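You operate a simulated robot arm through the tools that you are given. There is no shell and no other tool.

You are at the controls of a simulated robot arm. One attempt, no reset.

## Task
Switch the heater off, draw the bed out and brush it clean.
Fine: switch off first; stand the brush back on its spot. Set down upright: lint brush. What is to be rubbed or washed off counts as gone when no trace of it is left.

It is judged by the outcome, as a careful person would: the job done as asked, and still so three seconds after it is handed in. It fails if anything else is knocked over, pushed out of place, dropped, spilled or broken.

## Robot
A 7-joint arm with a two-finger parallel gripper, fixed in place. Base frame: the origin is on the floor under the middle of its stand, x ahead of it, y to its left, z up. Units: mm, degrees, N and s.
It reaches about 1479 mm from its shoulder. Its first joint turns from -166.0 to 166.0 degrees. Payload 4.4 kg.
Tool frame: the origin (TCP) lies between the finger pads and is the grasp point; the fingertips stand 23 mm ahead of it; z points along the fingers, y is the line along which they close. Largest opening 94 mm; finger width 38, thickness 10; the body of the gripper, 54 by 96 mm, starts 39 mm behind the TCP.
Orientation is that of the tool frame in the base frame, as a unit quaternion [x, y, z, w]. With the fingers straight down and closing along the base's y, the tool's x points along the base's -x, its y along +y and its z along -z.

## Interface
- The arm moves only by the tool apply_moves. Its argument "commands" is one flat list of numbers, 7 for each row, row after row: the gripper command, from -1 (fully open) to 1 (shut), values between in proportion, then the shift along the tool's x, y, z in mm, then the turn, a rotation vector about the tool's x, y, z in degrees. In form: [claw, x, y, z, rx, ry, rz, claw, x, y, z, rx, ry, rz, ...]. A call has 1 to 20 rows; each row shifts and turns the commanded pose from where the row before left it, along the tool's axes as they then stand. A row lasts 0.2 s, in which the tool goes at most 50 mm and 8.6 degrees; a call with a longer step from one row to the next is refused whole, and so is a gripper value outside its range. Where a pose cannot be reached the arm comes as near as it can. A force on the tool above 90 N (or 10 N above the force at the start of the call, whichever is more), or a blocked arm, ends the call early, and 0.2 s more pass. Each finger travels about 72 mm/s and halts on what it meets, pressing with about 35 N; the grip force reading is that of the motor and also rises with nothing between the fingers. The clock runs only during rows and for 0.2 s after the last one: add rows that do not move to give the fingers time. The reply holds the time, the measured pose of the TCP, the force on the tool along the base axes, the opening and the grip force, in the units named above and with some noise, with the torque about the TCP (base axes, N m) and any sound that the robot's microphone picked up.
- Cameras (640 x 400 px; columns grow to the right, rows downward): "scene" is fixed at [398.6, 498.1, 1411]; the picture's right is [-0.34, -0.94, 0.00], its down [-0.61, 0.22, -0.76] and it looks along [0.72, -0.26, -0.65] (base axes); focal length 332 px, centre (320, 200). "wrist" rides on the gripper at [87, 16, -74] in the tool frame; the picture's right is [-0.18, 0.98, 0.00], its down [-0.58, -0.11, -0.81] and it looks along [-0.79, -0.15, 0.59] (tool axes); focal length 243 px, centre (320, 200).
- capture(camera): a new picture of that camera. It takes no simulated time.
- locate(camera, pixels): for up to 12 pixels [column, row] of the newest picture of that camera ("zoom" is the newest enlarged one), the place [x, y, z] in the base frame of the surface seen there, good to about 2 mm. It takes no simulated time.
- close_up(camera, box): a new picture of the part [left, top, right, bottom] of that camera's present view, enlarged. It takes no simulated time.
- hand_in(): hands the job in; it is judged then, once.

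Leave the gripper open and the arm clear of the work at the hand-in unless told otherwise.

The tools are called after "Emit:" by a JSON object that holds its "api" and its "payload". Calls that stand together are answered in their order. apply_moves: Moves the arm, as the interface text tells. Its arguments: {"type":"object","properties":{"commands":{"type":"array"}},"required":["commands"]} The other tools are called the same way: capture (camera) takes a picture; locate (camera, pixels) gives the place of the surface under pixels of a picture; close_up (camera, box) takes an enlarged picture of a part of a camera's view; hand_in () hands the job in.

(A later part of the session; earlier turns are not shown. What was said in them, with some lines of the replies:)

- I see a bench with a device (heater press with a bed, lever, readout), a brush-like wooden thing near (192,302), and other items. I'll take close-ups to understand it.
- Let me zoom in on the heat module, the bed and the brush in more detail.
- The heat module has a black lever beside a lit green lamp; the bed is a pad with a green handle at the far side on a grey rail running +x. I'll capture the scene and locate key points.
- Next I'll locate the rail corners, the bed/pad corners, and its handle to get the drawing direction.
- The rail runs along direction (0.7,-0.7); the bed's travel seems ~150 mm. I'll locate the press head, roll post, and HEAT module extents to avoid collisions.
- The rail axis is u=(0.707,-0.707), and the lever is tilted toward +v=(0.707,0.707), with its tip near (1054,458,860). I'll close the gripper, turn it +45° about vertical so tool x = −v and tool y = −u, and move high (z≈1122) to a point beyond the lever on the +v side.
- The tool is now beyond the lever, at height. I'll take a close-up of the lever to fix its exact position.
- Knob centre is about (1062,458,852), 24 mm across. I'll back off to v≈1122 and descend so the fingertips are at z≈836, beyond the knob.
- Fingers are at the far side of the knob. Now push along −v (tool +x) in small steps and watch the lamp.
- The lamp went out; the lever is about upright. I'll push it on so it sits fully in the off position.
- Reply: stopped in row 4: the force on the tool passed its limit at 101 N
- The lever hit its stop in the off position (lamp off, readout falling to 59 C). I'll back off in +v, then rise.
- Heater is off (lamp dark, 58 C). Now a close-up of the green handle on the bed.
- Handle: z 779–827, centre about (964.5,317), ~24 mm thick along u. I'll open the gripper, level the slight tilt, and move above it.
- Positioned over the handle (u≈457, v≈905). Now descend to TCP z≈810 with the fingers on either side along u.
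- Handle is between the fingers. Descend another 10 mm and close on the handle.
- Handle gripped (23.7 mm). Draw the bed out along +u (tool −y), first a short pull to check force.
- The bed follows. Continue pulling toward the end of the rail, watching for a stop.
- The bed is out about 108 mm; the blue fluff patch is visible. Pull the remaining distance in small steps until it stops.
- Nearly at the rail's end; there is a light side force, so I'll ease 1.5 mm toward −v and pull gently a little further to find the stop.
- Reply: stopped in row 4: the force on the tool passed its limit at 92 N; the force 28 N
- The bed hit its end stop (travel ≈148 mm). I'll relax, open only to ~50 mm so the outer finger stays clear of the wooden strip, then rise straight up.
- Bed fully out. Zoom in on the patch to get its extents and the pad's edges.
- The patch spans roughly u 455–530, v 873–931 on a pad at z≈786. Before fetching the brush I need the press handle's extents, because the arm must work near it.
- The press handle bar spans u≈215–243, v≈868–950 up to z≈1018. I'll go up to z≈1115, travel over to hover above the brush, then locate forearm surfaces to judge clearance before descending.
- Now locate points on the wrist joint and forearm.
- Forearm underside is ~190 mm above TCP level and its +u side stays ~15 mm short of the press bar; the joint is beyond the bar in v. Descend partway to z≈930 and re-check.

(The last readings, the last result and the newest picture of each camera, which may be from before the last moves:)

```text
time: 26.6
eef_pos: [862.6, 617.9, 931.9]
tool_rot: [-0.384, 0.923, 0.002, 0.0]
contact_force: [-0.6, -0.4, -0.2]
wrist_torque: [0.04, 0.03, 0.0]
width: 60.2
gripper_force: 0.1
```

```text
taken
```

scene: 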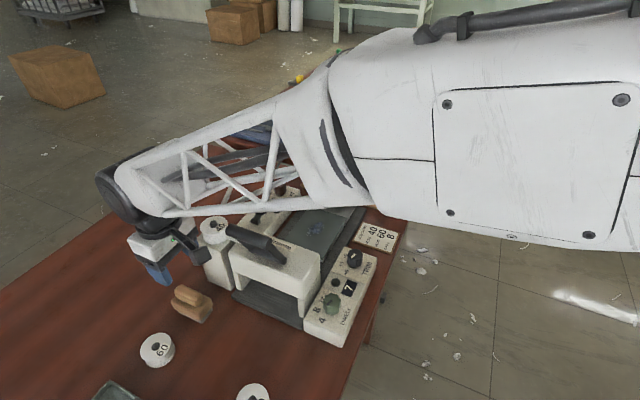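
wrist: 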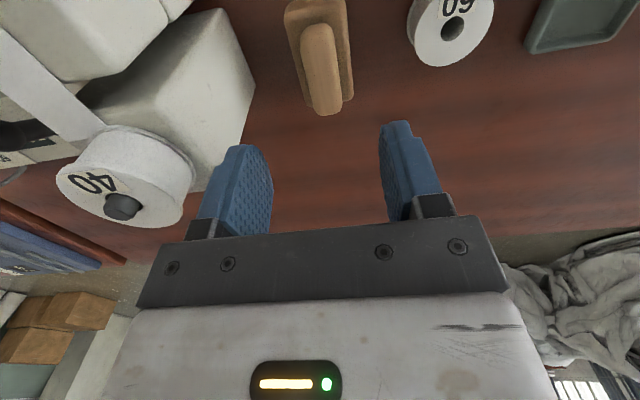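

Check forearm height now and locate the brush handle edges in the wrist view.

Emit:
{"api": "locate", "payload": {"camera": "scene", "pixels": [[170, 215], [195, 212], [220, 211], [250, 210], [280, 208], [320, 203], [150, 213], [200, 255], [245, 160], [135, 220]]}}

Emit:
{"api": "locate", "payload": {"camera": "wrist", "pixels": [[306, 40], [336, 40], [312, 95], [340, 95], [325, 30], [328, 105], [289, 20], [349, 20], [305, 95], [350, 95], [322, 65], [325, 112]]}}

```text
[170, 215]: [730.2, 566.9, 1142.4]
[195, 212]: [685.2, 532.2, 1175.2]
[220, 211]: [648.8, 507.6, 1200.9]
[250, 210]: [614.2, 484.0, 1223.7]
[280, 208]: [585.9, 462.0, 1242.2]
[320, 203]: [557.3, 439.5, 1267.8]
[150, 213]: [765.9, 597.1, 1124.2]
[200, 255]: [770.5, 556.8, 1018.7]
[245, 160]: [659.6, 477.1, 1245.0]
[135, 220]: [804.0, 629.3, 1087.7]
```

```text
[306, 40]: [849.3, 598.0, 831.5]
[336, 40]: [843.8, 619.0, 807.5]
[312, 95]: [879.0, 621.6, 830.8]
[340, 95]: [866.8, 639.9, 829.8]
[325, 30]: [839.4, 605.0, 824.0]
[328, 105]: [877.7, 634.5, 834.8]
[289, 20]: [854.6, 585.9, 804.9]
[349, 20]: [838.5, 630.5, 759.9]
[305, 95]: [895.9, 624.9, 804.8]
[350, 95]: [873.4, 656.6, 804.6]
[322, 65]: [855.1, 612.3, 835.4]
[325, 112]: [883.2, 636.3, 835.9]
```

Clearance is good (forearm passes ~25 mm above the bar). The brush handle is centred at u≈171.5, v≈1047, top z 836, block top z 805. Descend to TCP z≈831.5 (tips just above the block).

Emit:
{"api": "apply_moves", "payload": {"commands": [-0.28, 0, 1.5, 40, 0, 0, 0, -0.28, 0, 0, 35, 0, 0, 0, -0.28, 0, 0, 20, 0, 0, 0, -0.28, 0, 0, 5, 0, 0, 0, -0.28, 0, 0, 0, 0, 0, 0]}}

Emit:
{"api": "capture", "payload": {"camera": "wrist"}}

Emit:
{"api": "capture", "payload": {"camera": "scene"}}

```text
time: 27.8
eef_pos: [861.8, 619.7, 832.2]
tool_rot: [-0.384, 0.923, 0.003, 0.0]
contact_force: [0.4, 0.5, -0.5]
wrist_torque: [0.01, 0.0, -0.02]
width: 60.1
gripper_force: 0.1
```

```text
taken
```

wrist: 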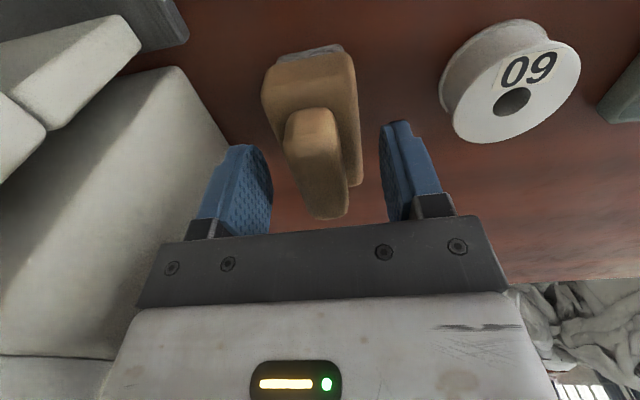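

```text
taken
```

scene: 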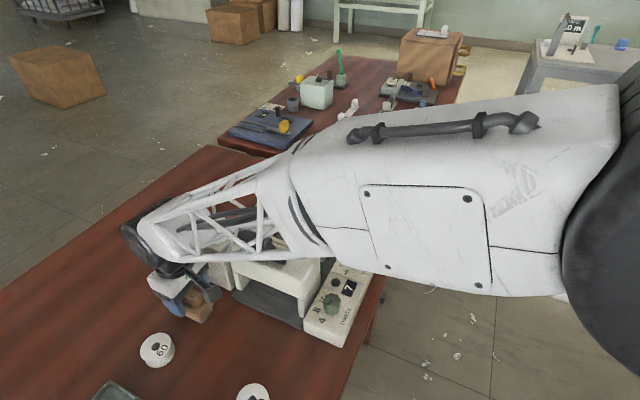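

The brush handle is centred between the fingers. Close the gripper.

Emit:
{"api": "apply_moves", "payload": {"commands": [0.1, 0, 0, 0, 0, 0, 0, 0.4, 0, 0, 0, 0, 0, 0, 0.6, 0, 0, 0, 0, 0, 0, 1, 0, 0, 0, 0, 0, 0, 1, 0, 0, 0, 0, 0, 0, 1, 0, 0, 0, 0, 0, 0]}}

Emit:
{"api": "capture", "payload": {"camera": "wrist"}}

```text
time: 29.2
eef_pos: [860.0, 619.5, 831.6]
tool_rot: [-0.384, 0.923, 0.002, 0.0]
contact_force: [-0.1, -0.4, 1.8]
wrist_torque: [0.0, -0.05, 0.01]
width: 23.7
gripper_force: 35.0
```

```text
taken
```

wrist: 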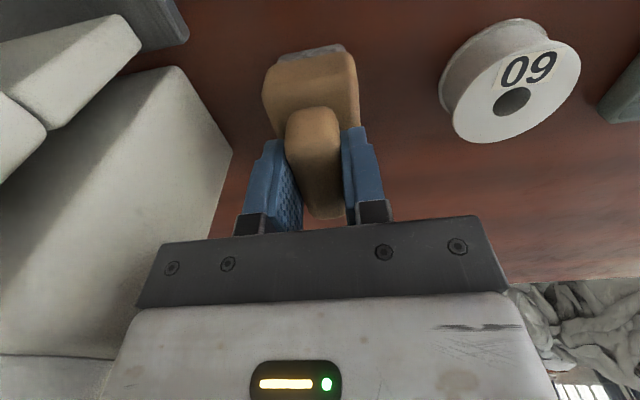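

Brush gripped (23.7 mm). Lift straight up to z≈1135 to clear the press handle with the brush.

Emit:
{"api": "apply_moves", "payload": {"commands": [1, 0, 0, -10, 0, 0, 0, 1, 0, 0, -30, 0, 0, 0, 1, 0, 0, -40, 0, 0, 0, 1, 0, 0, -45, 0, 0, 0, 1, 0, 0, -45, 0, 0, 0, 1, 0, 0, -45, 0, 0, 0, 1, 0, 0, -45, 0, 0, 0, 1, 0, 0, -45, 0, 0, 0, 1, 0, 0, 0, 0, 0, 0]}}

Emit:
{"api": "capture", "payload": {"camera": "wrist"}}

Emit:
{"api": "capture", "payload": {"camera": "scene"}}

```text
time: 31.2
eef_pos: [861.9, 620.1, 1136.2]
tool_rot: [-0.384, 0.924, 0.002, 0.0]
contact_force: [0.4, 0.4, -0.1]
wrist_torque: [-0.01, 0.0, -0.02]
width: 0.0
gripper_force: 34.7
```

```text
taken
```

wrist: 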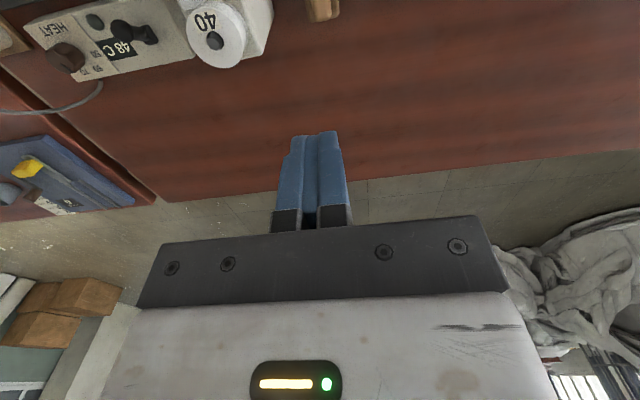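

```text
taken
```

scene: 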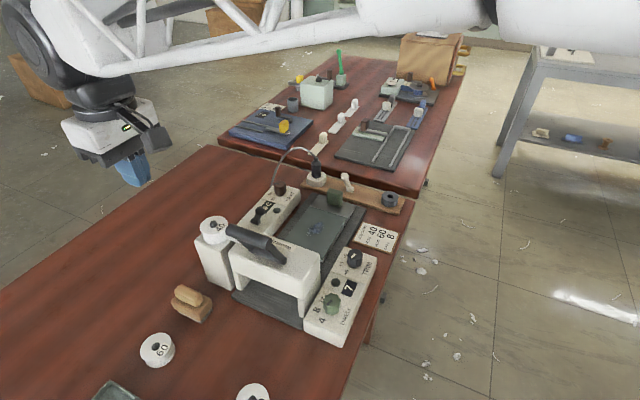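

The brush slipped out of the fingers (width now 0). Check that it is still standing in place.

Emit:
{"api": "close_up", "payload": {"camera": "scene", "box": [150, 270, 230, 330]}}

Emit:
{"api": "locate", "payload": {"camera": "zoom", "pixels": [[260, 105], [380, 165], [365, 235], [225, 175], [200, 215], [385, 320], [460, 215], [395, 350], [470, 262], [240, 280], [310, 170], [300, 60]]}}

```text
6.67 times, centred on (190, 300) of scene
```

zoom: 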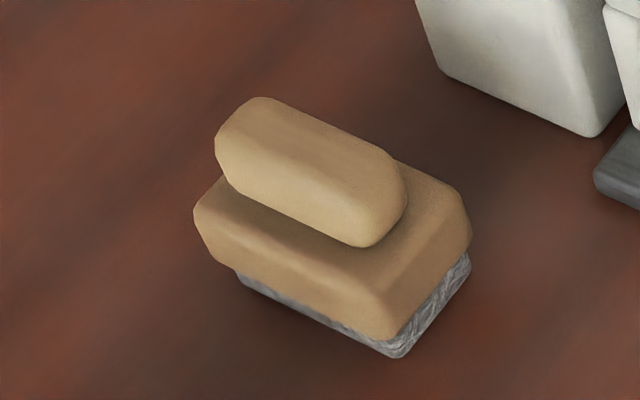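

```text
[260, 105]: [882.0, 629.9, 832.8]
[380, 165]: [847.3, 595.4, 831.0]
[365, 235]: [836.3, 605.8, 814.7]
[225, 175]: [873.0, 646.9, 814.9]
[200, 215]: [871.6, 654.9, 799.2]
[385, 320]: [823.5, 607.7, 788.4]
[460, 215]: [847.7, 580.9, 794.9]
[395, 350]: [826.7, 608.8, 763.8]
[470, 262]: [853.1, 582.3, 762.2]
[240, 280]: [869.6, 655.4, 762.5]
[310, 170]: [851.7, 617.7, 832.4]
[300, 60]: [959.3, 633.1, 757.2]
```

The brush is still upright and unmoved. I'll regrip a bit lower: open, descend again to just above the block's top, checking force.

Emit:
{"api": "apply_moves", "payload": {"commands": [-0.28, 0, 0, 0, 0, 0, 0, -0.28, 0, 0, 0, 0, 0, 0, -0.28, 0, 0, 45, 0, 0, 0, -0.28, 0, 0, 45, 0, 0, 0, -0.28, 0, 0, 45, 0, 0, 0, -0.28, 0, 0, 45, 0, 0, 0, -0.28, 0, 0, 45, 0, 0, 0, -0.28, 0, 0, 45, 0, 0, 0, -0.28, 0, 0, 27, 0, 0, 0, -0.28, 0, 0, 6, 0, 0, 0, -0.28, 0, 0, 2, 0, 0, 0, -0.28, 0, 0, 0, 0, 0, 0]}}

Emit:
{"api": "close_up", "payload": {"camera": "scene", "box": [130, 250, 240, 330]}}

Emit:
{"api": "capture", "payload": {"camera": "wrist"}}

```text
time: 33.8
eef_pos: [861.3, 619.6, 830.7]
tool_rot: [-0.384, 0.923, 0.002, 0.001]
contact_force: [0.0, 0.4, -0.5]
wrist_torque: [-0.06, -0.03, -0.02]
width: 60.2
gripper_force: 0.0
```

```text
5.00 times, centred on (185, 290) of scene
```

zoom: 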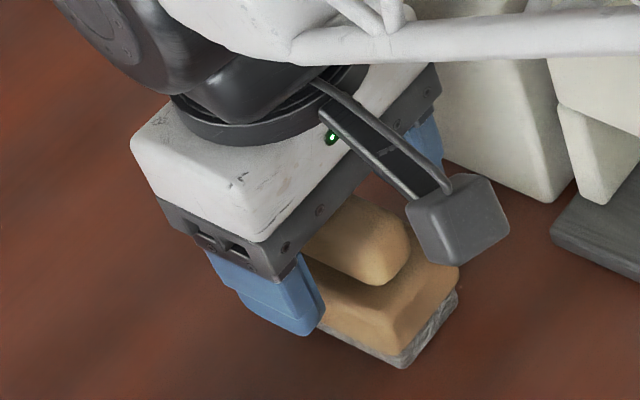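

```text
taken
```

wrist: 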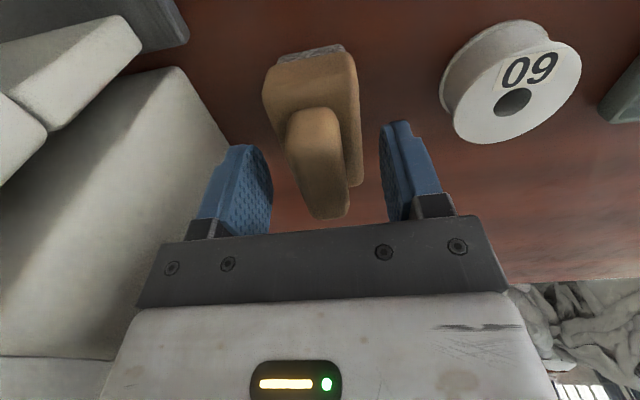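

At 60 mm opening the fingers straddle the whole block (38 mm wide, flat sides, z 770–805). Its flat sides will give a surer grip than the rounded handle: I'll descend to TCP z≈803 (palm just above the handle top) and grip the block.

Emit:
{"api": "apply_moves", "payload": {"commands": [-0.28, 0, 0, 10, 0, 0, 0, -0.28, 0, 0, 8, 0, 0, 0, -0.28, 0, 0, 5, 0, 0, 0, -0.28, 0, 0, 3, 0, 0, 0, -0.28, 0, 0, 0, 0, 0, 0]}}

Emit:
{"api": "capture", "payload": {"camera": "wrist"}}

Emit:
{"api": "close_up", "payload": {"camera": "scene", "box": [130, 250, 240, 330]}}

```text
time: 35.0
eef_pos: [863.1, 618.3, 804.7]
tool_rot: [-0.384, 0.923, 0.002, -0.001]
contact_force: [0.1, 0.2, -0.1]
wrist_torque: [0.01, -0.04, -0.01]
width: 60.2
gripper_force: 0.2
```

```text
taken
```

wrist: 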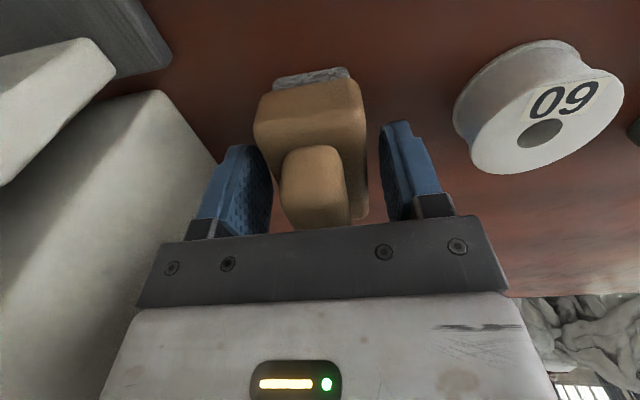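

```text
5.00 times, centred on (185, 290) of scene
```

zoom: 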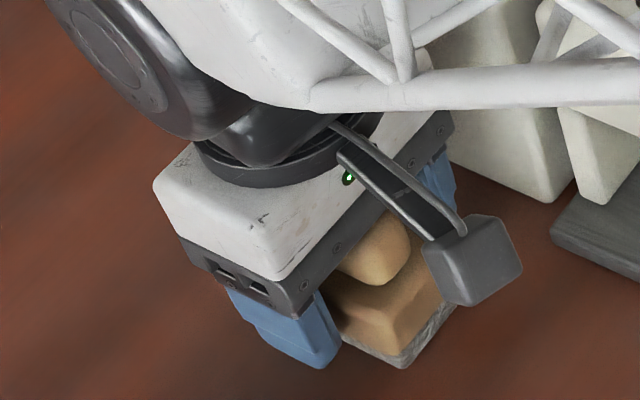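

Fingers straddle the block with the palm just above the handle. Close, then do a slow test lift.

Emit:
{"api": "apply_moves", "payload": {"commands": [0, 0, 0, 0, 0, 0, 0, 0.2, 0, 0, 0, 0, 0, 0, 0.4, 0, 0, 0, 0, 0, 0, 1, 0, 0, 0, 0, 0, 0, 1, 0, 0, 0, 0, 0, 0, 1, 0, 0, 0, 0, 0, 0, 1, 0, 0, 0, 0, 0, 0]}}

Emit:
{"api": "capture", "payload": {"camera": "wrist"}}

```text
time: 36.6
eef_pos: [862.4, 619.0, 805.3]
tool_rot: [-0.385, 0.923, 0.002, 0.0]
contact_force: [0.0, -0.7, 0.7]
wrist_torque: [-0.04, 0.0, 0.01]
width: 44.4
gripper_force: 35.0
```

```text
taken
```

wrist: 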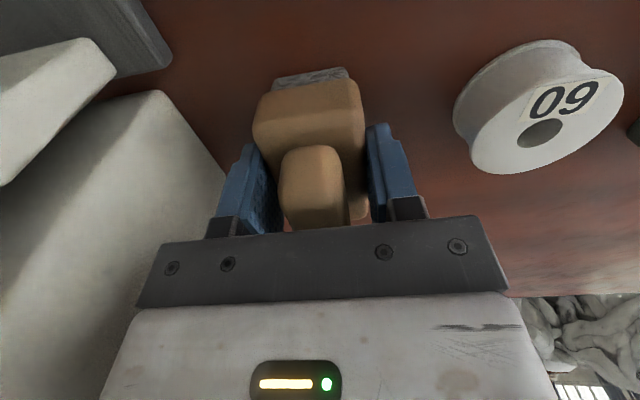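

Gripping the block at 44.4 mm. Slow test lift of ~25 mm.

Emit:
{"api": "apply_moves", "payload": {"commands": [1, 0, 0, -2, 0, 0, 0, 1, 0, 0, -4, 0, 0, 0, 1, 0, 0, -6, 0, 0, 0, 1, 0, 0, -8, 0, 0, 0, 1, 0, 0, -5, 0, 0, 0, 1, 0, 0, 0, 0, 0, 0]}}

Emit:
{"api": "capture", "payload": {"camera": "wrist"}}

Emit:
{"api": "close_up", "payload": {"camera": "scene", "box": [130, 250, 240, 330]}}

```text
time: 38.0
eef_pos: [862.9, 619.2, 830.6]
tool_rot: [-0.383, 0.924, 0.002, 0.0]
contact_force: [0.6, -0.9, -0.9]
wrist_torque: [0.01, 0.01, 0.03]
width: 44.4
gripper_force: 35.2
```

```text
taken
```

wrist: 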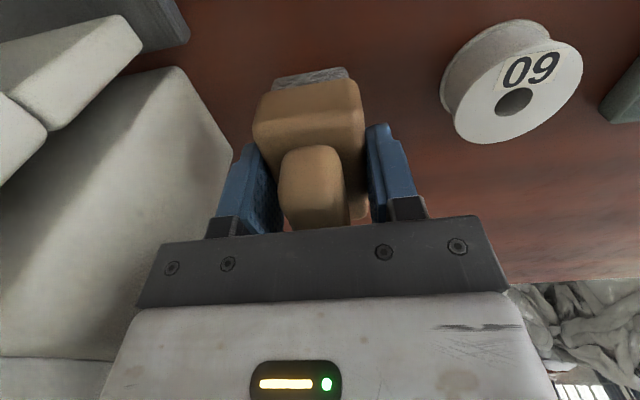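

```text
5.00 times, centred on (185, 290) of scene
```

zoom: 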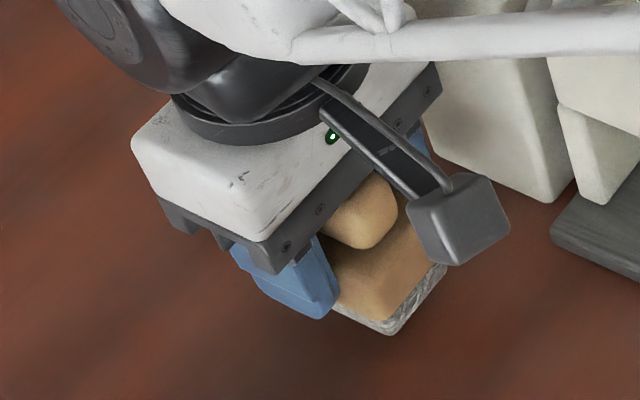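

The brush is held and lifted. Continue up to z≈1110.

Emit:
{"api": "apply_moves", "payload": {"commands": [1, 0, 0, -15, 0, 0, 0, 1, 0, 0, -25, 0, 0, 0, 1, 0, 0, -30, 0, 0, 0, 1, 0, 0, -30, 0, 0, 0, 1, 0, 0, -30, 0, 0, 0, 1, 0, 0, -30, 0, 0, 0, 1, 0, 0, -30, 0, 0, 0, 1, 0, 0, -30, 0, 0, 0, 1, 0, 0, -30, 0, 0, 0, 1, 0, 0, -20, 0, 0, 0, 1, 0, 0, -10, 0, 0, 0, 1, 0, 0, 0, 0, 0, 0]}}

Emit:
{"api": "capture", "payload": {"camera": "scene"}}

```text
time: 40.6
eef_pos: [861.8, 618.7, 1110.5]
tool_rot: [-0.385, 0.923, 0.002, -0.001]
contact_force: [0.5, -0.6, -0.7]
wrist_torque: [0.03, 0.02, -0.04]
width: 44.4
gripper_force: 34.4
```

```text
taken
```

scene: 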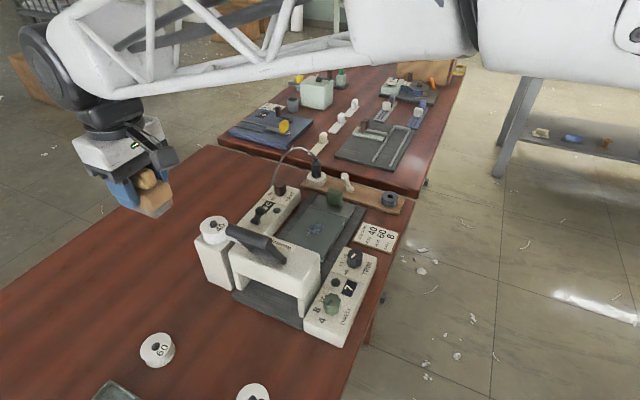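

Brush held. Travel at height to above the inner part of the pad (u≈430, v≈903).

Emit:
{"api": "apply_moves", "payload": {"commands": [1, 8, -14, 0, 0, 0, 0, 1, 16, -28.7, 0, 0, 0, 0, 1, 16, -28.7, 0, 0, 0, 0, 1, 16, -28.7, 0, 0, 0, 0, 1, 16, -28.7, 0, 0, 0, 0, 1, 16, -28.7, 0, 0, 0, 0, 1, 16, -28.7, 0, 0, 0, 0, 1, 16, -28.7, 0, 0, 0, 0, 1, 16, -28.7, 0, 0, 0, 0, 1, 8, -14.4, 0, 0, 0, 0, 1, 0, 0, 0, 0, 0, 0]}}

Emit:
{"api": "capture", "payload": {"camera": "scene"}}

Emit:
{"api": "capture", "payload": {"camera": "wrist"}}

```text
time: 43.0
eef_pos: [945.3, 334.7, 1110.6]
tool_rot: [-0.385, 0.923, 0.002, 0.0]
contact_force: [-0.8, -0.1, -1.8]
wrist_torque: [0.02, 0.02, -0.01]
width: 44.8
gripper_force: 34.9
```

```text
taken
```

scene: 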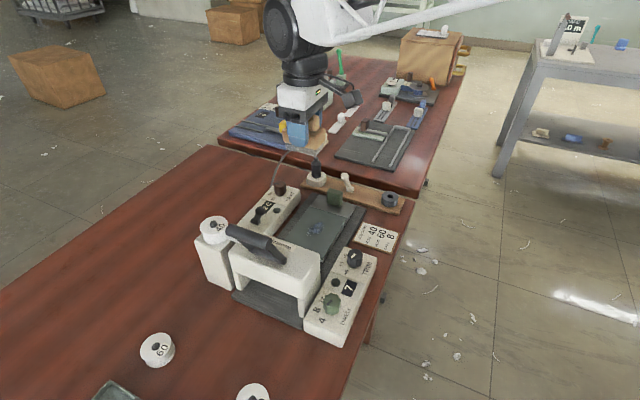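

```text
taken
```

wrist: 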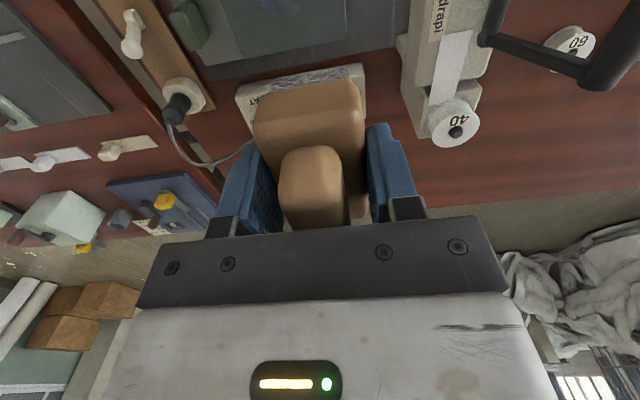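

At u≈432, v≈905. Descend to z≈845, ~12 mm above contact.

Emit:
{"api": "apply_moves", "payload": {"commands": [1, 0, 0, 20, 0, 0, 0, 1, 0, 0, 35, 0, 0, 0, 1, 0, 0, 40, 0, 0, 0, 1, 0, 0, 40, 0, 0, 0, 1, 0, 0, 40, 0, 0, 0, 1, 0, 0, 40, 0, 0, 0, 1, 0, 0, 30, 0, 0, 0, 1, 0, 0, 15, 0, 0, 0, 1, 0, 0, 5, 0, 0, 0, 1, 0, 0, 0, 0, 0, 0]}}

Emit:
{"api": "capture", "payload": {"camera": "scene"}}

Emit:
{"api": "close_up", "payload": {"camera": "scene", "box": [260, 150, 400, 260]}}

Emit:
{"api": "capture", "payload": {"camera": "wrist"}}

```text
time: 45.2
eef_pos: [944.6, 336.8, 845.5]
tool_rot: [-0.384, 0.923, 0.002, 0.0]
contact_force: [0.8, 0.6, 0.0]
wrist_torque: [0.01, 0.03, -0.01]
width: 44.4
gripper_force: 35.4
```

```text
taken
```

scene: 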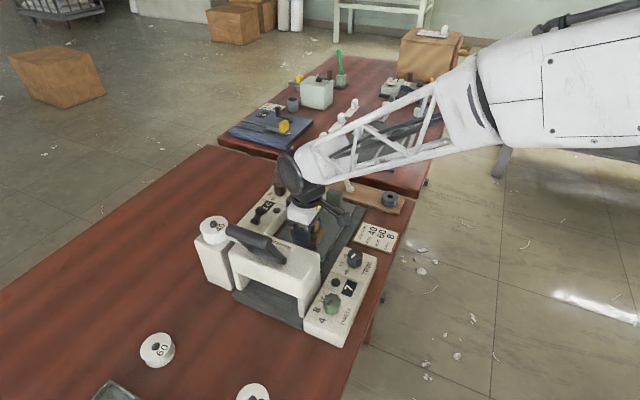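

```text
3.64 times, centred on (330, 205) of scene
```

zoom: 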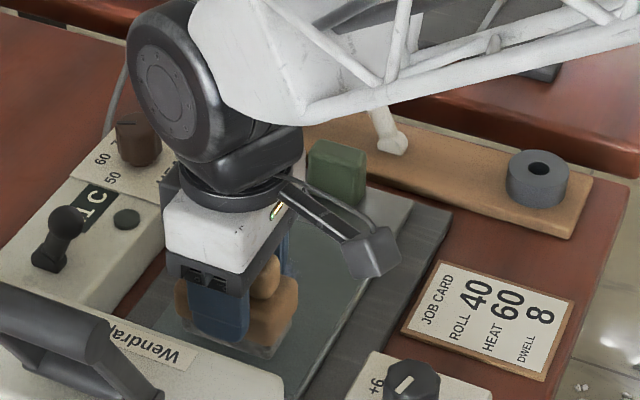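

```text
taken
```

wrist: 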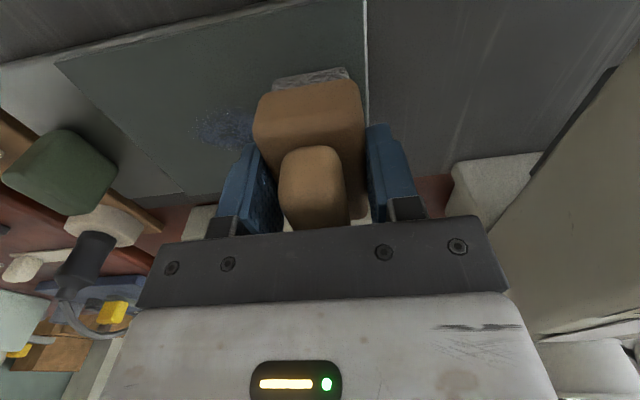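

Brush is over the pad's inner edge. Lower gently to contact.

Emit:
{"api": "apply_moves", "payload": {"commands": [1, 0, -6, 5, 0, 0, 0, 1, 0, 0, 4, 0, 0, 0, 1, 0, 0, 2, 0, 0, 0, 1, 0, 0, 1.5, 0, 0, 0, 1, 0, 0, 0, 0, 0, 0]}}

```text
time: 46.4
eef_pos: [949.4, 332.5, 834.0]
tool_rot: [-0.384, 0.923, 0.001, 0.0]
contact_force: [-2.8, -0.3, 12.5]
wrist_torque: [-0.27, 0.22, -0.02]
width: 44.3
gripper_force: 34.4
```

Contact at 12.5 N. Sweep outward along +u (tool −y) across the patch.

Emit:
{"api": "apply_moves", "payload": {"commands": [1, 0, -6, 0, 0, 0, 0, 1, 0, -9, 0, 0, 0, 0, 1, 0, -9, 0, 0, 0, 0, 1, 0, -9, 0, 0, 0, 0, 1, 0, -9, 0, 0, 0, 0, 1, 0, -9, 0, 0, 0, 0, 1, 0, -9, 0, 0, 0, 0, 1, 0, -9, 0, 0, 0, 0, 1, 0, -9, 0, 0, 0, 0, 1, 0, -9, 0, 0, 0, 0, 1, 0, -9, 0, 0, 0, 0, 1, 0, -7, 0, 0, 0, 0, 1, 0, 0, 0, 0, 0, 0]}}

Emit:
{"api": "capture", "payload": {"camera": "wrist"}}

Emit:
{"api": "close_up", "payload": {"camera": "scene", "box": [260, 150, 400, 260]}}

```text
time: 49.2
eef_pos: [1021.7, 259.0, 832.0]
tool_rot: [-0.384, 0.923, 0.002, 0.001]
contact_force: [-5.3, 5.1, 28.9]
wrist_torque: [0.15, 0.0, 0.03]
width: 44.2
gripper_force: 34.7
```

```text
taken
```

wrist: 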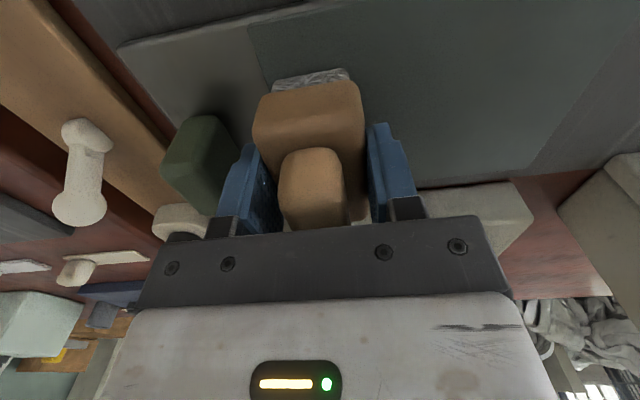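

```text
3.64 times, centred on (330, 205) of scene
```

zoom: 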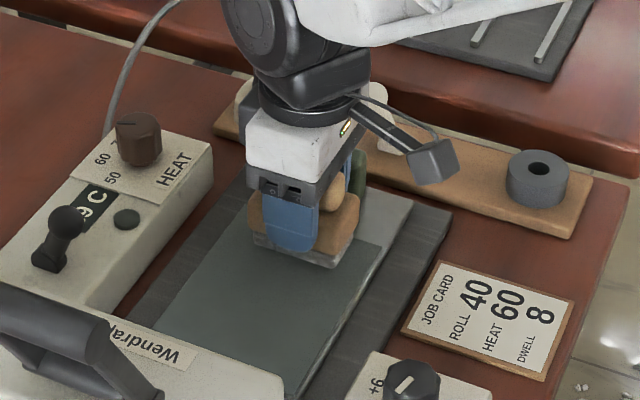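

The patch appears gone behind the brush. Lift and inspect.

Emit:
{"api": "apply_moves", "payload": {"commands": [1, 0, 0, -5, 0, 0, 0, 1, 0, 0, -20, 0, 0, 0, 1, 0, 0, -35, 0, 0, 0, 1, 0, 0, -40, 0, 0, 0, 1, 0, 0, -40, 0, 0, 0, 1, 0, 0, -20, 0, 0, 0, 1, 0, 0, 0, 0, 0, 0]}}

Emit:
{"api": "close_up", "payload": {"camera": "scene", "box": [270, 190, 370, 260]}}

Emit:
{"api": "capture", "payload": {"camera": "wrist"}}

```text
time: 50.8
eef_pos: [1021.2, 257.4, 992.0]
tool_rot: [-0.384, 0.923, 0.001, -0.001]
contact_force: [-0.8, 0.2, -0.5]
wrist_torque: [-0.02, -0.01, -0.02]
width: 44.4
gripper_force: 35.2
```

```text
5.71 times, centred on (320, 225) of scene
```

zoom: 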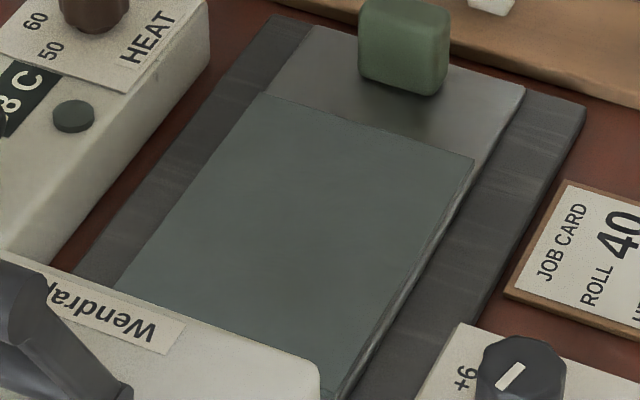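

```text
taken
```

wrist: 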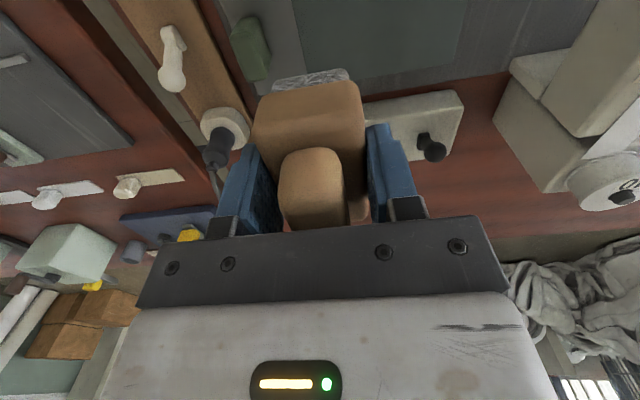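

Looks clean. I'll zoom tighter to check for faint traces, in both views.

Emit:
{"api": "close_up", "payload": {"camera": "scene", "box": [290, 205, 355, 250]}}

Emit:
{"api": "close_up", "payload": {"camera": "wrist", "box": [280, 0, 500, 110]}}

```text
8.89 times, centred on (322, 228) of scene
```

zoom: 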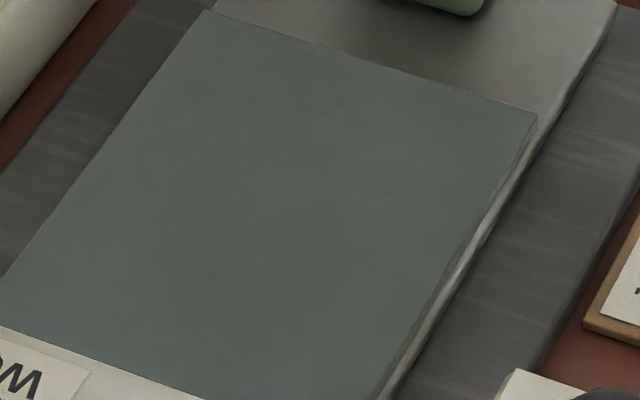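

```text
2.91 times, centred on (390, 55) of wrist
```

zoom: 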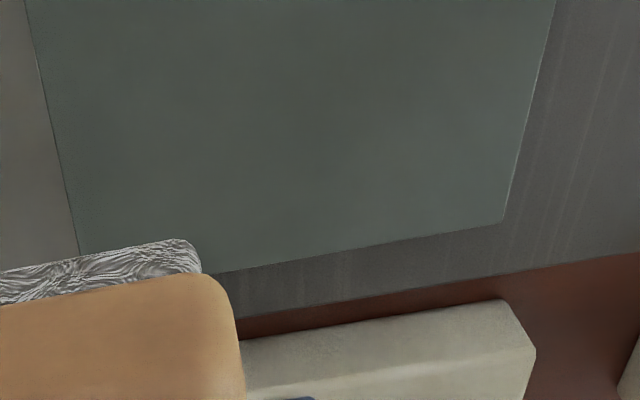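

No trace visible. For certainty I'll make two more light outward passes offset to either side (v≈889 and v≈921).

Emit:
{"api": "apply_moves", "payload": {"commands": [1, 5, 33, 0, 0, 0, 0, 1, 5, 33, 0, 0, 0, 0, 1, 5, 33, 0, 0, 0, 0, 1, 0, 0, 40, 0, 0, 0, 1, 0, 0, 45, 0, 0, 0, 1, 0, 0, 40, 0, 0, 0, 1, 0, 0, 22, 0, 0, 0, 1, 0, 0, 5, 0, 0, 0, 1, 0, 0, 4, 0, 0, 0, 1, 0, 0, 2, 0, 0, 0, 1, 0, 0, 0, 0, 0, 0]}}

```text
time: 53.2
eef_pos: [940.2, 318.2, 834.0]
tool_rot: [-0.384, 0.923, 0.003, 0.0]
contact_force: [0.2, 0.0, -0.5]
wrist_torque: [0.03, 0.01, 0.0]
width: 44.4
gripper_force: 34.8
```

Just above contact; lower 1.5 mm and sweep outward at v≈890.

Emit:
{"api": "apply_moves", "payload": {"commands": [1, 0, 0, 1.5, 0, 0, 0, 1, 0, -6, 0, 0, 0, 0, 1, 0, -9, 0, 0, 0, 0, 1, 0, -9, 0, 0, 0, 0, 1, 0, -9, 0, 0, 0, 0, 1, 0, -9, 0, 0, 0, 0, 1, 0, -9, 0, 0, 0, 0, 1, 0, -9, 0, 0, 0, 0, 1, 0, -9, 0, 0, 0, 0, 1, 0, -9, 0, 0, 0, 0, 1, 0, -9, 0, 0, 0, 0, 1, 0, -9, 0, 0, 0, 0, 1, 0, -3, 0, 0, 0, 0, 1, 0, 0, 0, 0, 0, 0]}}

```text
time: 56.2
eef_pos: [1011.2, 247.6, 833.2]
tool_rot: [-0.384, 0.923, 0.002, 0.0]
contact_force: [1.2, 1.6, 5.2]
wrist_torque: [0.0, -0.11, 0.04]
width: 44.3
gripper_force: 35.0
```

Light contact held (5 N). Lift, return inward, shift to v≈921, and sweep again.

Emit:
{"api": "apply_moves", "payload": {"commands": [1, 0, 0, -15, 0, 0, 0, 1, -8, 25, 0, 0, 0, 0, 1, -8, 25, 0, 0, 0, 0, 1, -8, 25, 0, 0, 0, 0, 1, -7, 24, 0, 0, 0, 0, 1, 0, 0, 10, 0, 0, 0, 1, 0, 0, 5, 0, 0, 0, 1, 0, 0, 0.5, 0, 0, 0, 1, 0, 0, 0, 0, 0, 0]}}

```text
time: 58.2
eef_pos: [962.0, 340.5, 832.6]
tool_rot: [-0.384, 0.924, 0.002, 0.0]
contact_force: [-0.4, 1.4, 2.0]
wrist_torque: [-0.02, -0.04, 0.03]
width: 44.6
gripper_force: 34.6
```

Contact is light (2 N). Sweep outward at v≈921.

Emit:
{"api": "apply_moves", "payload": {"commands": [1, 0, 0, 0.5, 0, 0, 0, 1, 0, -6, 0, 0, 0, 0, 1, 0, -9, 0, 0, 0, 0, 1, 0, -9, 0, 0, 0, 0, 1, 0, -9, 0, 0, 0, 0, 1, 0, -9, 0, 0, 0, 0, 1, 0, -9, 0, 0, 0, 0, 1, 0, -9, 0, 0, 0, 0, 1, 0, -9, 0, 0, 0, 0, 1, 0, -9, 0, 0, 0, 0, 1, 0, -9, 0, 0, 0, 0, 1, 0, -9, 0, 0, 0, 0, 1, 0, -3, 0, 0, 0, 0, 1, 0, 0, 0, 0, 0, 0]}}

Emit:
{"api": "apply_moves", "payload": {"commands": [1, 0, 0, -8, 0, 0, 0, 1, 0, 0, -20, 0, 0, 0, 1, 0, 0, -35, 0, 0, 0, 1, 0, 0, -40, 0, 0, 0, 1, 0, 0, -40, 0, 0, 0, 1, 0, 0, -40, 0, 0, 0, 1, 0, 0, -40, 0, 0, 0, 1, 0, 0, -35, 0, 0, 0, 1, 0, 0, -15, 0, 0, 0, 1, 0, 0, -5, 0, 0, 0, 1, 0, 0, 0, 0, 0, 0]}}

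Emit:
{"api": "close_up", "payload": {"camera": "scene", "box": [270, 190, 370, 260]}}

Emit:
{"api": "capture", "payload": {"camera": "scene"}}

Emit:
{"api": "capture", "payload": {"camera": "wrist"}}

```text
time: 61.2
eef_pos: [1032.5, 269.9, 831.9]
tool_rot: [-0.384, 0.923, 0.001, 0.001]
contact_force: [-5.2, 6.9, 24.2]
wrist_torque: [0.1, 0.12, -0.01]
width: 44.5
gripper_force: 34.7
```

```text
time: 63.6
eef_pos: [1033.6, 268.3, 1110.6]
tool_rot: [-0.384, 0.923, 0.003, 0.001]
contact_force: [-0.1, -0.2, -1.4]
wrist_torque: [0.02, -0.03, 0.02]
width: 44.5
gripper_force: 34.7
```

```text
5.71 times, centred on (320, 225) of scene
```

zoom: 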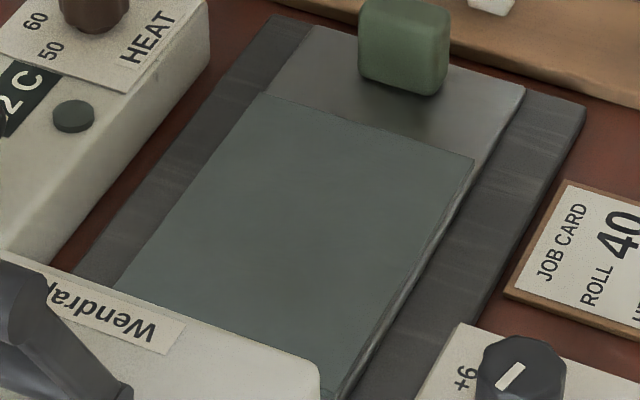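

```text
taken
```

scene: 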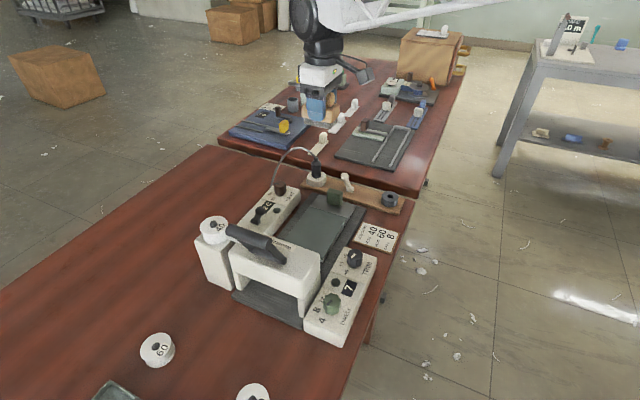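

```text
taken
```

wrist: 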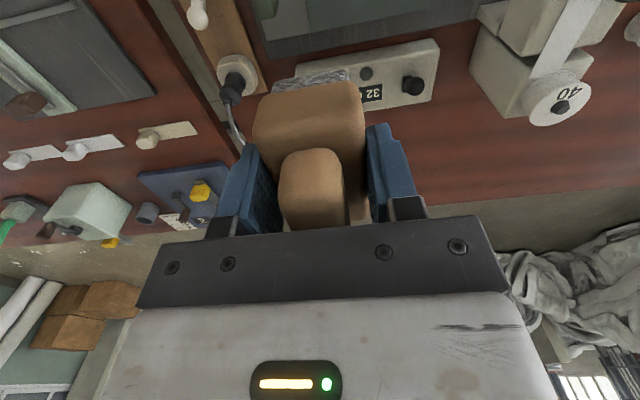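

The pad is clean and the bed still out. Carry the brush back at z≈1110 to above its spot (TCP ≈ (862.4, 619)).

Emit:
{"api": "apply_moves", "payload": {"commands": [1, -5.3, 15.4, 0, 0, 0, 0, 1, -10.6, 30.75, 0, 0, 0, 0, 1, -10.6, 30.75, 0, 0, 0, 0, 1, -10.6, 30.75, 0, 0, 0, 0, 1, -10.6, 30.75, 0, 0, 0, 0, 1, -10.6, 30.75, 0, 0, 0, 0, 1, -10.6, 30.75, 0, 0, 0, 0, 1, -10.6, 30.75, 0, 0, 0, 0, 1, -10.6, 30.75, 0, 0, 0, 0, 1, -10.6, 30.75, 0, 0, 0, 0, 1, -10.6, 30.75, 0, 0, 0, 0, 1, -10.6, 30.75, 0, 0, 0, 0, 1, -5.3, 15.4, 0, 0, 0, 0, 1, 0, 0, 0, 0, 0, 0]}}

Emit:
{"api": "apply_moves", "payload": {"commands": [1, 0, 0, 0, 0, 0, 0]}}

Emit:
{"api": "capture", "payload": {"camera": "wrist"}}

```text
time: 66.6
eef_pos: [859.3, 620.5, 1109.9]
tool_rot: [-0.385, 0.923, 0.002, 0.001]
contact_force: [0.3, -0.1, -0.3]
wrist_torque: [0.0, 0.03, 0.0]
width: 44.4
gripper_force: 35.1
```

```text
time: 67.0
eef_pos: [859.6, 619.4, 1110.6]
tool_rot: [-0.384, 0.923, 0.002, 0.0]
contact_force: [-0.9, 0.1, -0.6]
wrist_torque: [-0.01, -0.02, 0.0]
width: 44.5
gripper_force: 35.5
```

```text
taken
```

wrist: 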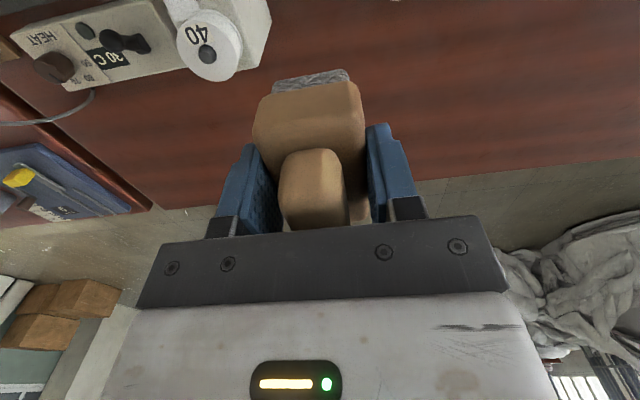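

Slight offset: shift +2.9 mm in u and +1.5 mm in v, then descend to z≈812.

Emit:
{"api": "apply_moves", "payload": {"commands": [1, -1.5, -2.9, 20, 0, 0, 0, 1, 0, 0, 35, 0, 0, 0, 1, 0, 0, 40, 0, 0, 0, 1, 0, 0, 40, 0, 0, 0, 1, 0, 0, 40, 0, 0, 0, 1, 0, 0, 40, 0, 0, 0, 1, 0, 0, 40, 0, 0, 0, 1, 0, 0, 30, 0, 0, 0, 1, 0, 0, 13, 0, 0, 0, 1, 0, 0, 0, 0, 0, 0]}}

Emit:
{"api": "apply_moves", "payload": {"commands": [1, 0, 0, 0, 0, 0, 0]}}

Emit:
{"api": "close_up", "payload": {"camera": "scene", "box": [130, 250, 240, 330]}}

```text
time: 69.2
eef_pos: [862.2, 619.0, 811.0]
tool_rot: [-0.383, 0.924, 0.002, 0.0]
contact_force: [-1.4, -0.1, -1.1]
wrist_torque: [-0.01, 0.02, -0.01]
width: 44.4
gripper_force: 34.9
```

```text
time: 69.6
eef_pos: [862.2, 619.6, 813.2]
tool_rot: [-0.384, 0.923, 0.001, 0.0]
contact_force: [0.5, 0.3, -0.5]
wrist_torque: [0.01, -0.02, 0.01]
width: 44.5
gripper_force: 35.6
```

```text
5.00 times, centred on (185, 290) of scene
```

zoom: 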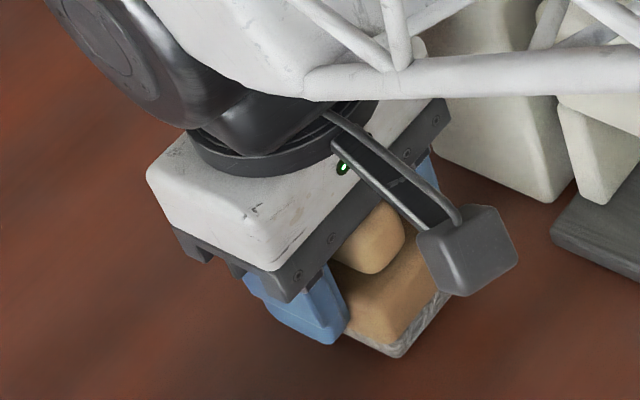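

Over its spot at (862,619). Lower in small steps until the brush touches the table.

Emit:
{"api": "apply_moves", "payload": {"commands": [1, 0, 0, 3, 0, 0, 0, 1, 0, 0, 2, 0, 0, 0, 1, 0, 0, 1, 0, 0, 0, 1, 0, 0, 0, 0, 0, 0]}}

```text
time: 70.6
eef_pos: [863.6, 618.7, 806.4]
tool_rot: [-0.385, 0.923, 0.003, 0.0]
contact_force: [0.6, 0.1, -0.4]
wrist_torque: [0.04, 0.01, 0.01]
width: 44.4
gripper_force: 34.9
```

Emit:
{"api": "apply_moves", "payload": {"commands": [1, 0, 0, 1, 0, 0, 0, 1, 0, 0, 1, 0, 0, 0, 1, 0, 0, 0, 0, 0, 0]}}

```text
time: 71.4
eef_pos: [863.1, 619.6, 804.1]
tool_rot: [-0.384, 0.923, 0.002, 0.0]
contact_force: [0.4, 0.6, -0.2]
wrist_torque: [-0.02, -0.04, -0.01]
width: 44.3
gripper_force: 35.1
```

No contact yet (the brush may have shifted slightly up in the grip). Continue in small steps.

Emit:
{"api": "apply_moves", "payload": {"commands": [1, 0, 0, 0.8, 0, 0, 0, 1, 0, 0, 0.8, 0, 0, 0, 1, 0, 0, 0, 0, 0, 0]}}

```text
time: 72.2
eef_pos: [863.2, 620.6, 804.6]
tool_rot: [-0.384, 0.923, 0.001, 0.0]
contact_force: [-1.8, -2.3, 14.1]
wrist_torque: [-0.31, 0.12, -0.06]
width: 44.1
gripper_force: 34.9
```

Contact at 14 N — the brush is on the table. Ease off slightly and open to 60 mm.

Emit:
{"api": "apply_moves", "payload": {"commands": [1, 0, 0, -0.6, 0, 0, 0, 0.0, 0, 0, 0, 0, 0, 0, -0.28, 0, 0, 0, 0, 0, 0, -0.28, 0, 0, 0, 0, 0, 0, -0.28, 0, 0, 0, 0, 0, 0]}}

Emit:
{"api": "capture", "payload": {"camera": "wrist"}}

```text
time: 73.4
eef_pos: [861.8, 618.8, 804.3]
tool_rot: [-0.384, 0.923, 0.002, 0.0]
contact_force: [0.5, -0.3, -0.1]
wrist_torque: [0.0, -0.01, 0.02]
width: 60.1
gripper_force: 0.0
```

```text
taken
```

wrist: 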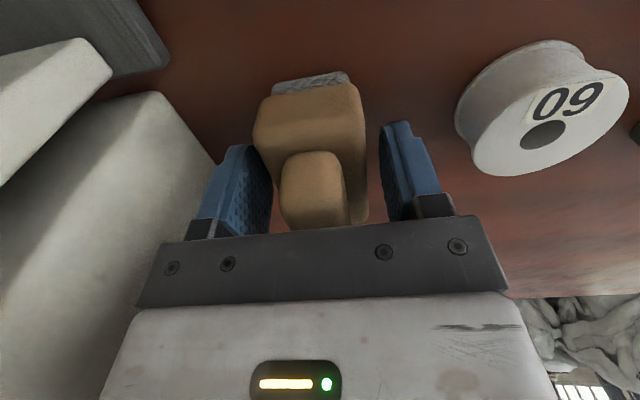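

Released cleanly. Rise straight up slowly, then check the brush.

Emit:
{"api": "apply_moves", "payload": {"commands": [-0.28, 0, 0, -8, 0, 0, 0, -0.28, 0, 0, -20, 0, 0, 0, -0.28, 0, 0, -35, 0, 0, 0, -0.28, 0, 0, -45, 0, 0, 0, -0.28, 0, 0, -45, 0, 0, 0, -0.28, 0, 0, -45, 0, 0, 0, -0.28, 0, 0, -45, 0, 0, 0, -0.28, 0, 0, -45, 0, 0, 0, -0.28, 0, 0, -30, 0, 0, 0, -0.28, 0, 0, 0, 0, 0, 0]}}

Emit:
{"api": "capture", "payload": {"camera": "scene"}}

Emit:
{"api": "close_up", "payload": {"camera": "scene", "box": [150, 270, 230, 330]}}

Emit:
{"api": "locate", "payload": {"camera": "zoom", "pixels": [[260, 105], [380, 165], [365, 235], [225, 175], [200, 215], [385, 320], [460, 215], [395, 350], [470, 262], [240, 280], [310, 170], [300, 60]]}}

```text
time: 75.6
eef_pos: [862.5, 618.1, 1121.6]
tool_rot: [-0.385, 0.923, 0.002, 0.0]
contact_force: [0.8, 0.1, -0.4]
wrist_torque: [0.0, 0.01, 0.0]
width: 60.3
gripper_force: 0.0
```

```text
taken
```

scene: 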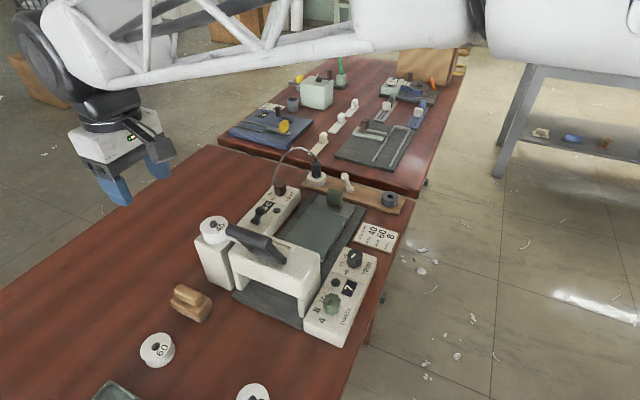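

```text
6.67 times, centred on (190, 300) of scene
```

zoom: 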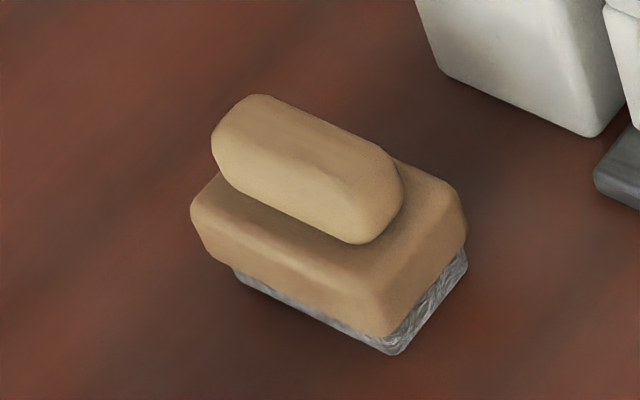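

```text
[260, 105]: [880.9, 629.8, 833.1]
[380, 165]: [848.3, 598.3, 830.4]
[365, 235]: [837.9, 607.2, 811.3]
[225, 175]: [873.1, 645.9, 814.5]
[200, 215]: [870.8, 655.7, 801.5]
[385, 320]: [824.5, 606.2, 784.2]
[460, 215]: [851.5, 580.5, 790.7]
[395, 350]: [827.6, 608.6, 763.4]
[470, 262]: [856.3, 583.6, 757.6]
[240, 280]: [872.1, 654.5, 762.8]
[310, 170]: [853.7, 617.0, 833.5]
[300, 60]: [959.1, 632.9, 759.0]
```

The brush stands within ~1 mm of its original spot. Now move the arm clear, back toward its starting place, with the gripper open.

Emit:
{"api": "apply_moves", "payload": {"commands": [-1, 0, 0, -20, 0, 0, 0, -1, 37.8, -23.1, 0, 0, 0, 0, -1, 37.8, -23.1, 0, 0, 0, 0, -1, 37.8, -23.1, 0, 0, 0, 0, -1, 37.8, -23.1, 0, 0, 0, 0, -1, 37.8, -23.1, 0, 0, 0, 0, -1, 37.8, -23.1, 0, 0, 0, 0, -1, 37.8, -23.1, 0, 0, 0, 0, -1, 37.8, -23.1, 0, 0, 0, 0, -1, 37.8, -23.1, 0, 0, 0, 0, -1, 37.8, -23.1, 0, 0, 0, 0, -1, 37.8, -23.1, 0, 0, 0, 0, -1, 37.8, -23.1, 0, 0, 0, 0, -1, 37.8, -23.1, 0, 0, 0, 0, -1, 0, 0, 0, 0, 0, 0]}}

Emit:
{"api": "capture", "payload": {"camera": "scene"}}

Emit:
{"api": "close_up", "payload": {"camera": "scene", "box": [180, 160, 420, 360]}}

Emit:
{"api": "close_up", "payload": {"camera": "scene", "box": [230, 180, 370, 270]}}

Emit:
{"api": "capture", "payload": {"camera": "wrist"}}

```text
time: 78.8
eef_pos: [728.8, 57.2, 1140.3]
tool_rot: [-0.384, 0.923, 0.002, 0.0]
contact_force: [0.2, -1.0, -1.1]
wrist_torque: [0.01, 0.02, -0.01]
width: 94.0
gripper_force: 0.1
```

```text
taken
```

scene: 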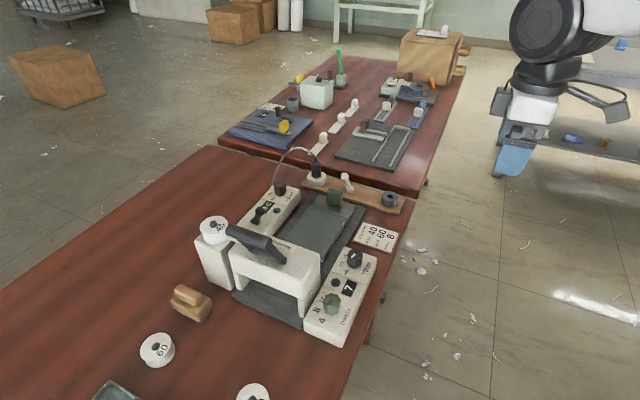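

```text
2.00 times, centred on (300, 260) of scene
```

zoom: 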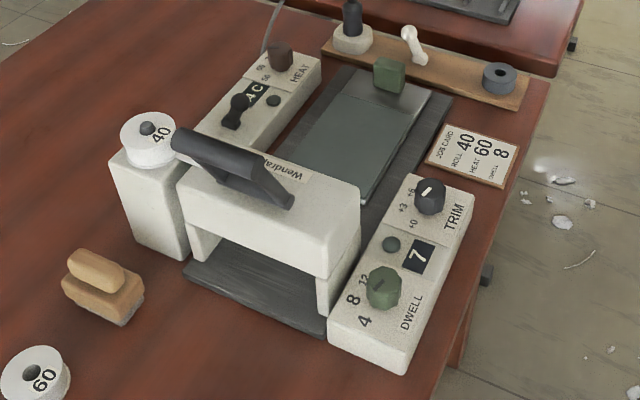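

```text
4.44 times, centred on (300, 225) of scene
```

zoom: 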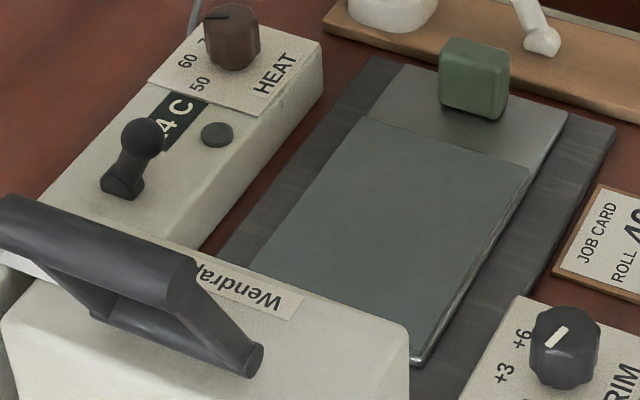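

```text
taken
```

wrist: 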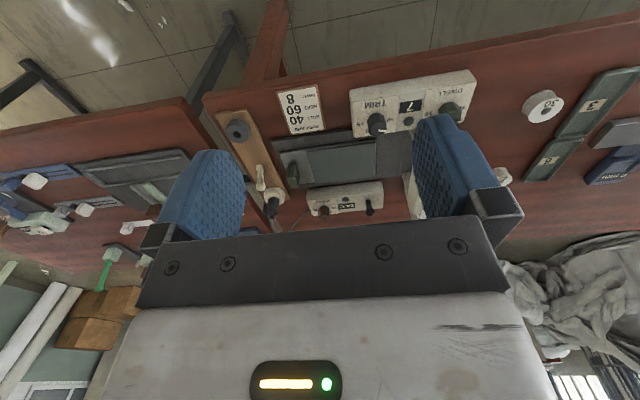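

Heater off (lamp dark, cooling to 24 C), bed out, brush back, nothing else moved. One last close-up of the pad from the other side before handing in.

Emit:
{"api": "close_up", "payload": {"camera": "wrist", "box": [260, 110, 430, 220]}}

```text
3.64 times, centred on (345, 165) of wrist
```

zoom: 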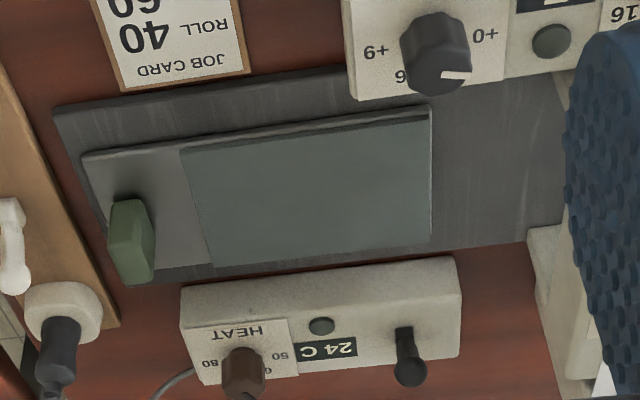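

The whole pad is clean, the bed is fully drawn out, the heater switch is off, the brush is standing on its spot, and the arm is clear with the gripper open. Handing in.

Emit:
{"api": "hand_in", "payload": {}}

```text
The job is handed in.
```

The job is done and handed in:

- **Heater:** I switched it off first. The lamp is out, and the readout had cooled from 60 C to 24 C by the end.
- **Bed:** It is drawn out to its end stop and still there after brushing.
- **Pad:** One brushing pass cleared the blue patch, and I made two more light passes to either side. I checked it from both cameras and saw no trace left.
- **Brush:** It stands upright within about 1 mm of where it started. It slipped from the gripper on my first attempt to lift it but stayed standing in place. I then gripped it lower, and it held.

In the last pictures nothing else on the bench had moved. The arm is clear of the bench with the gripper open.
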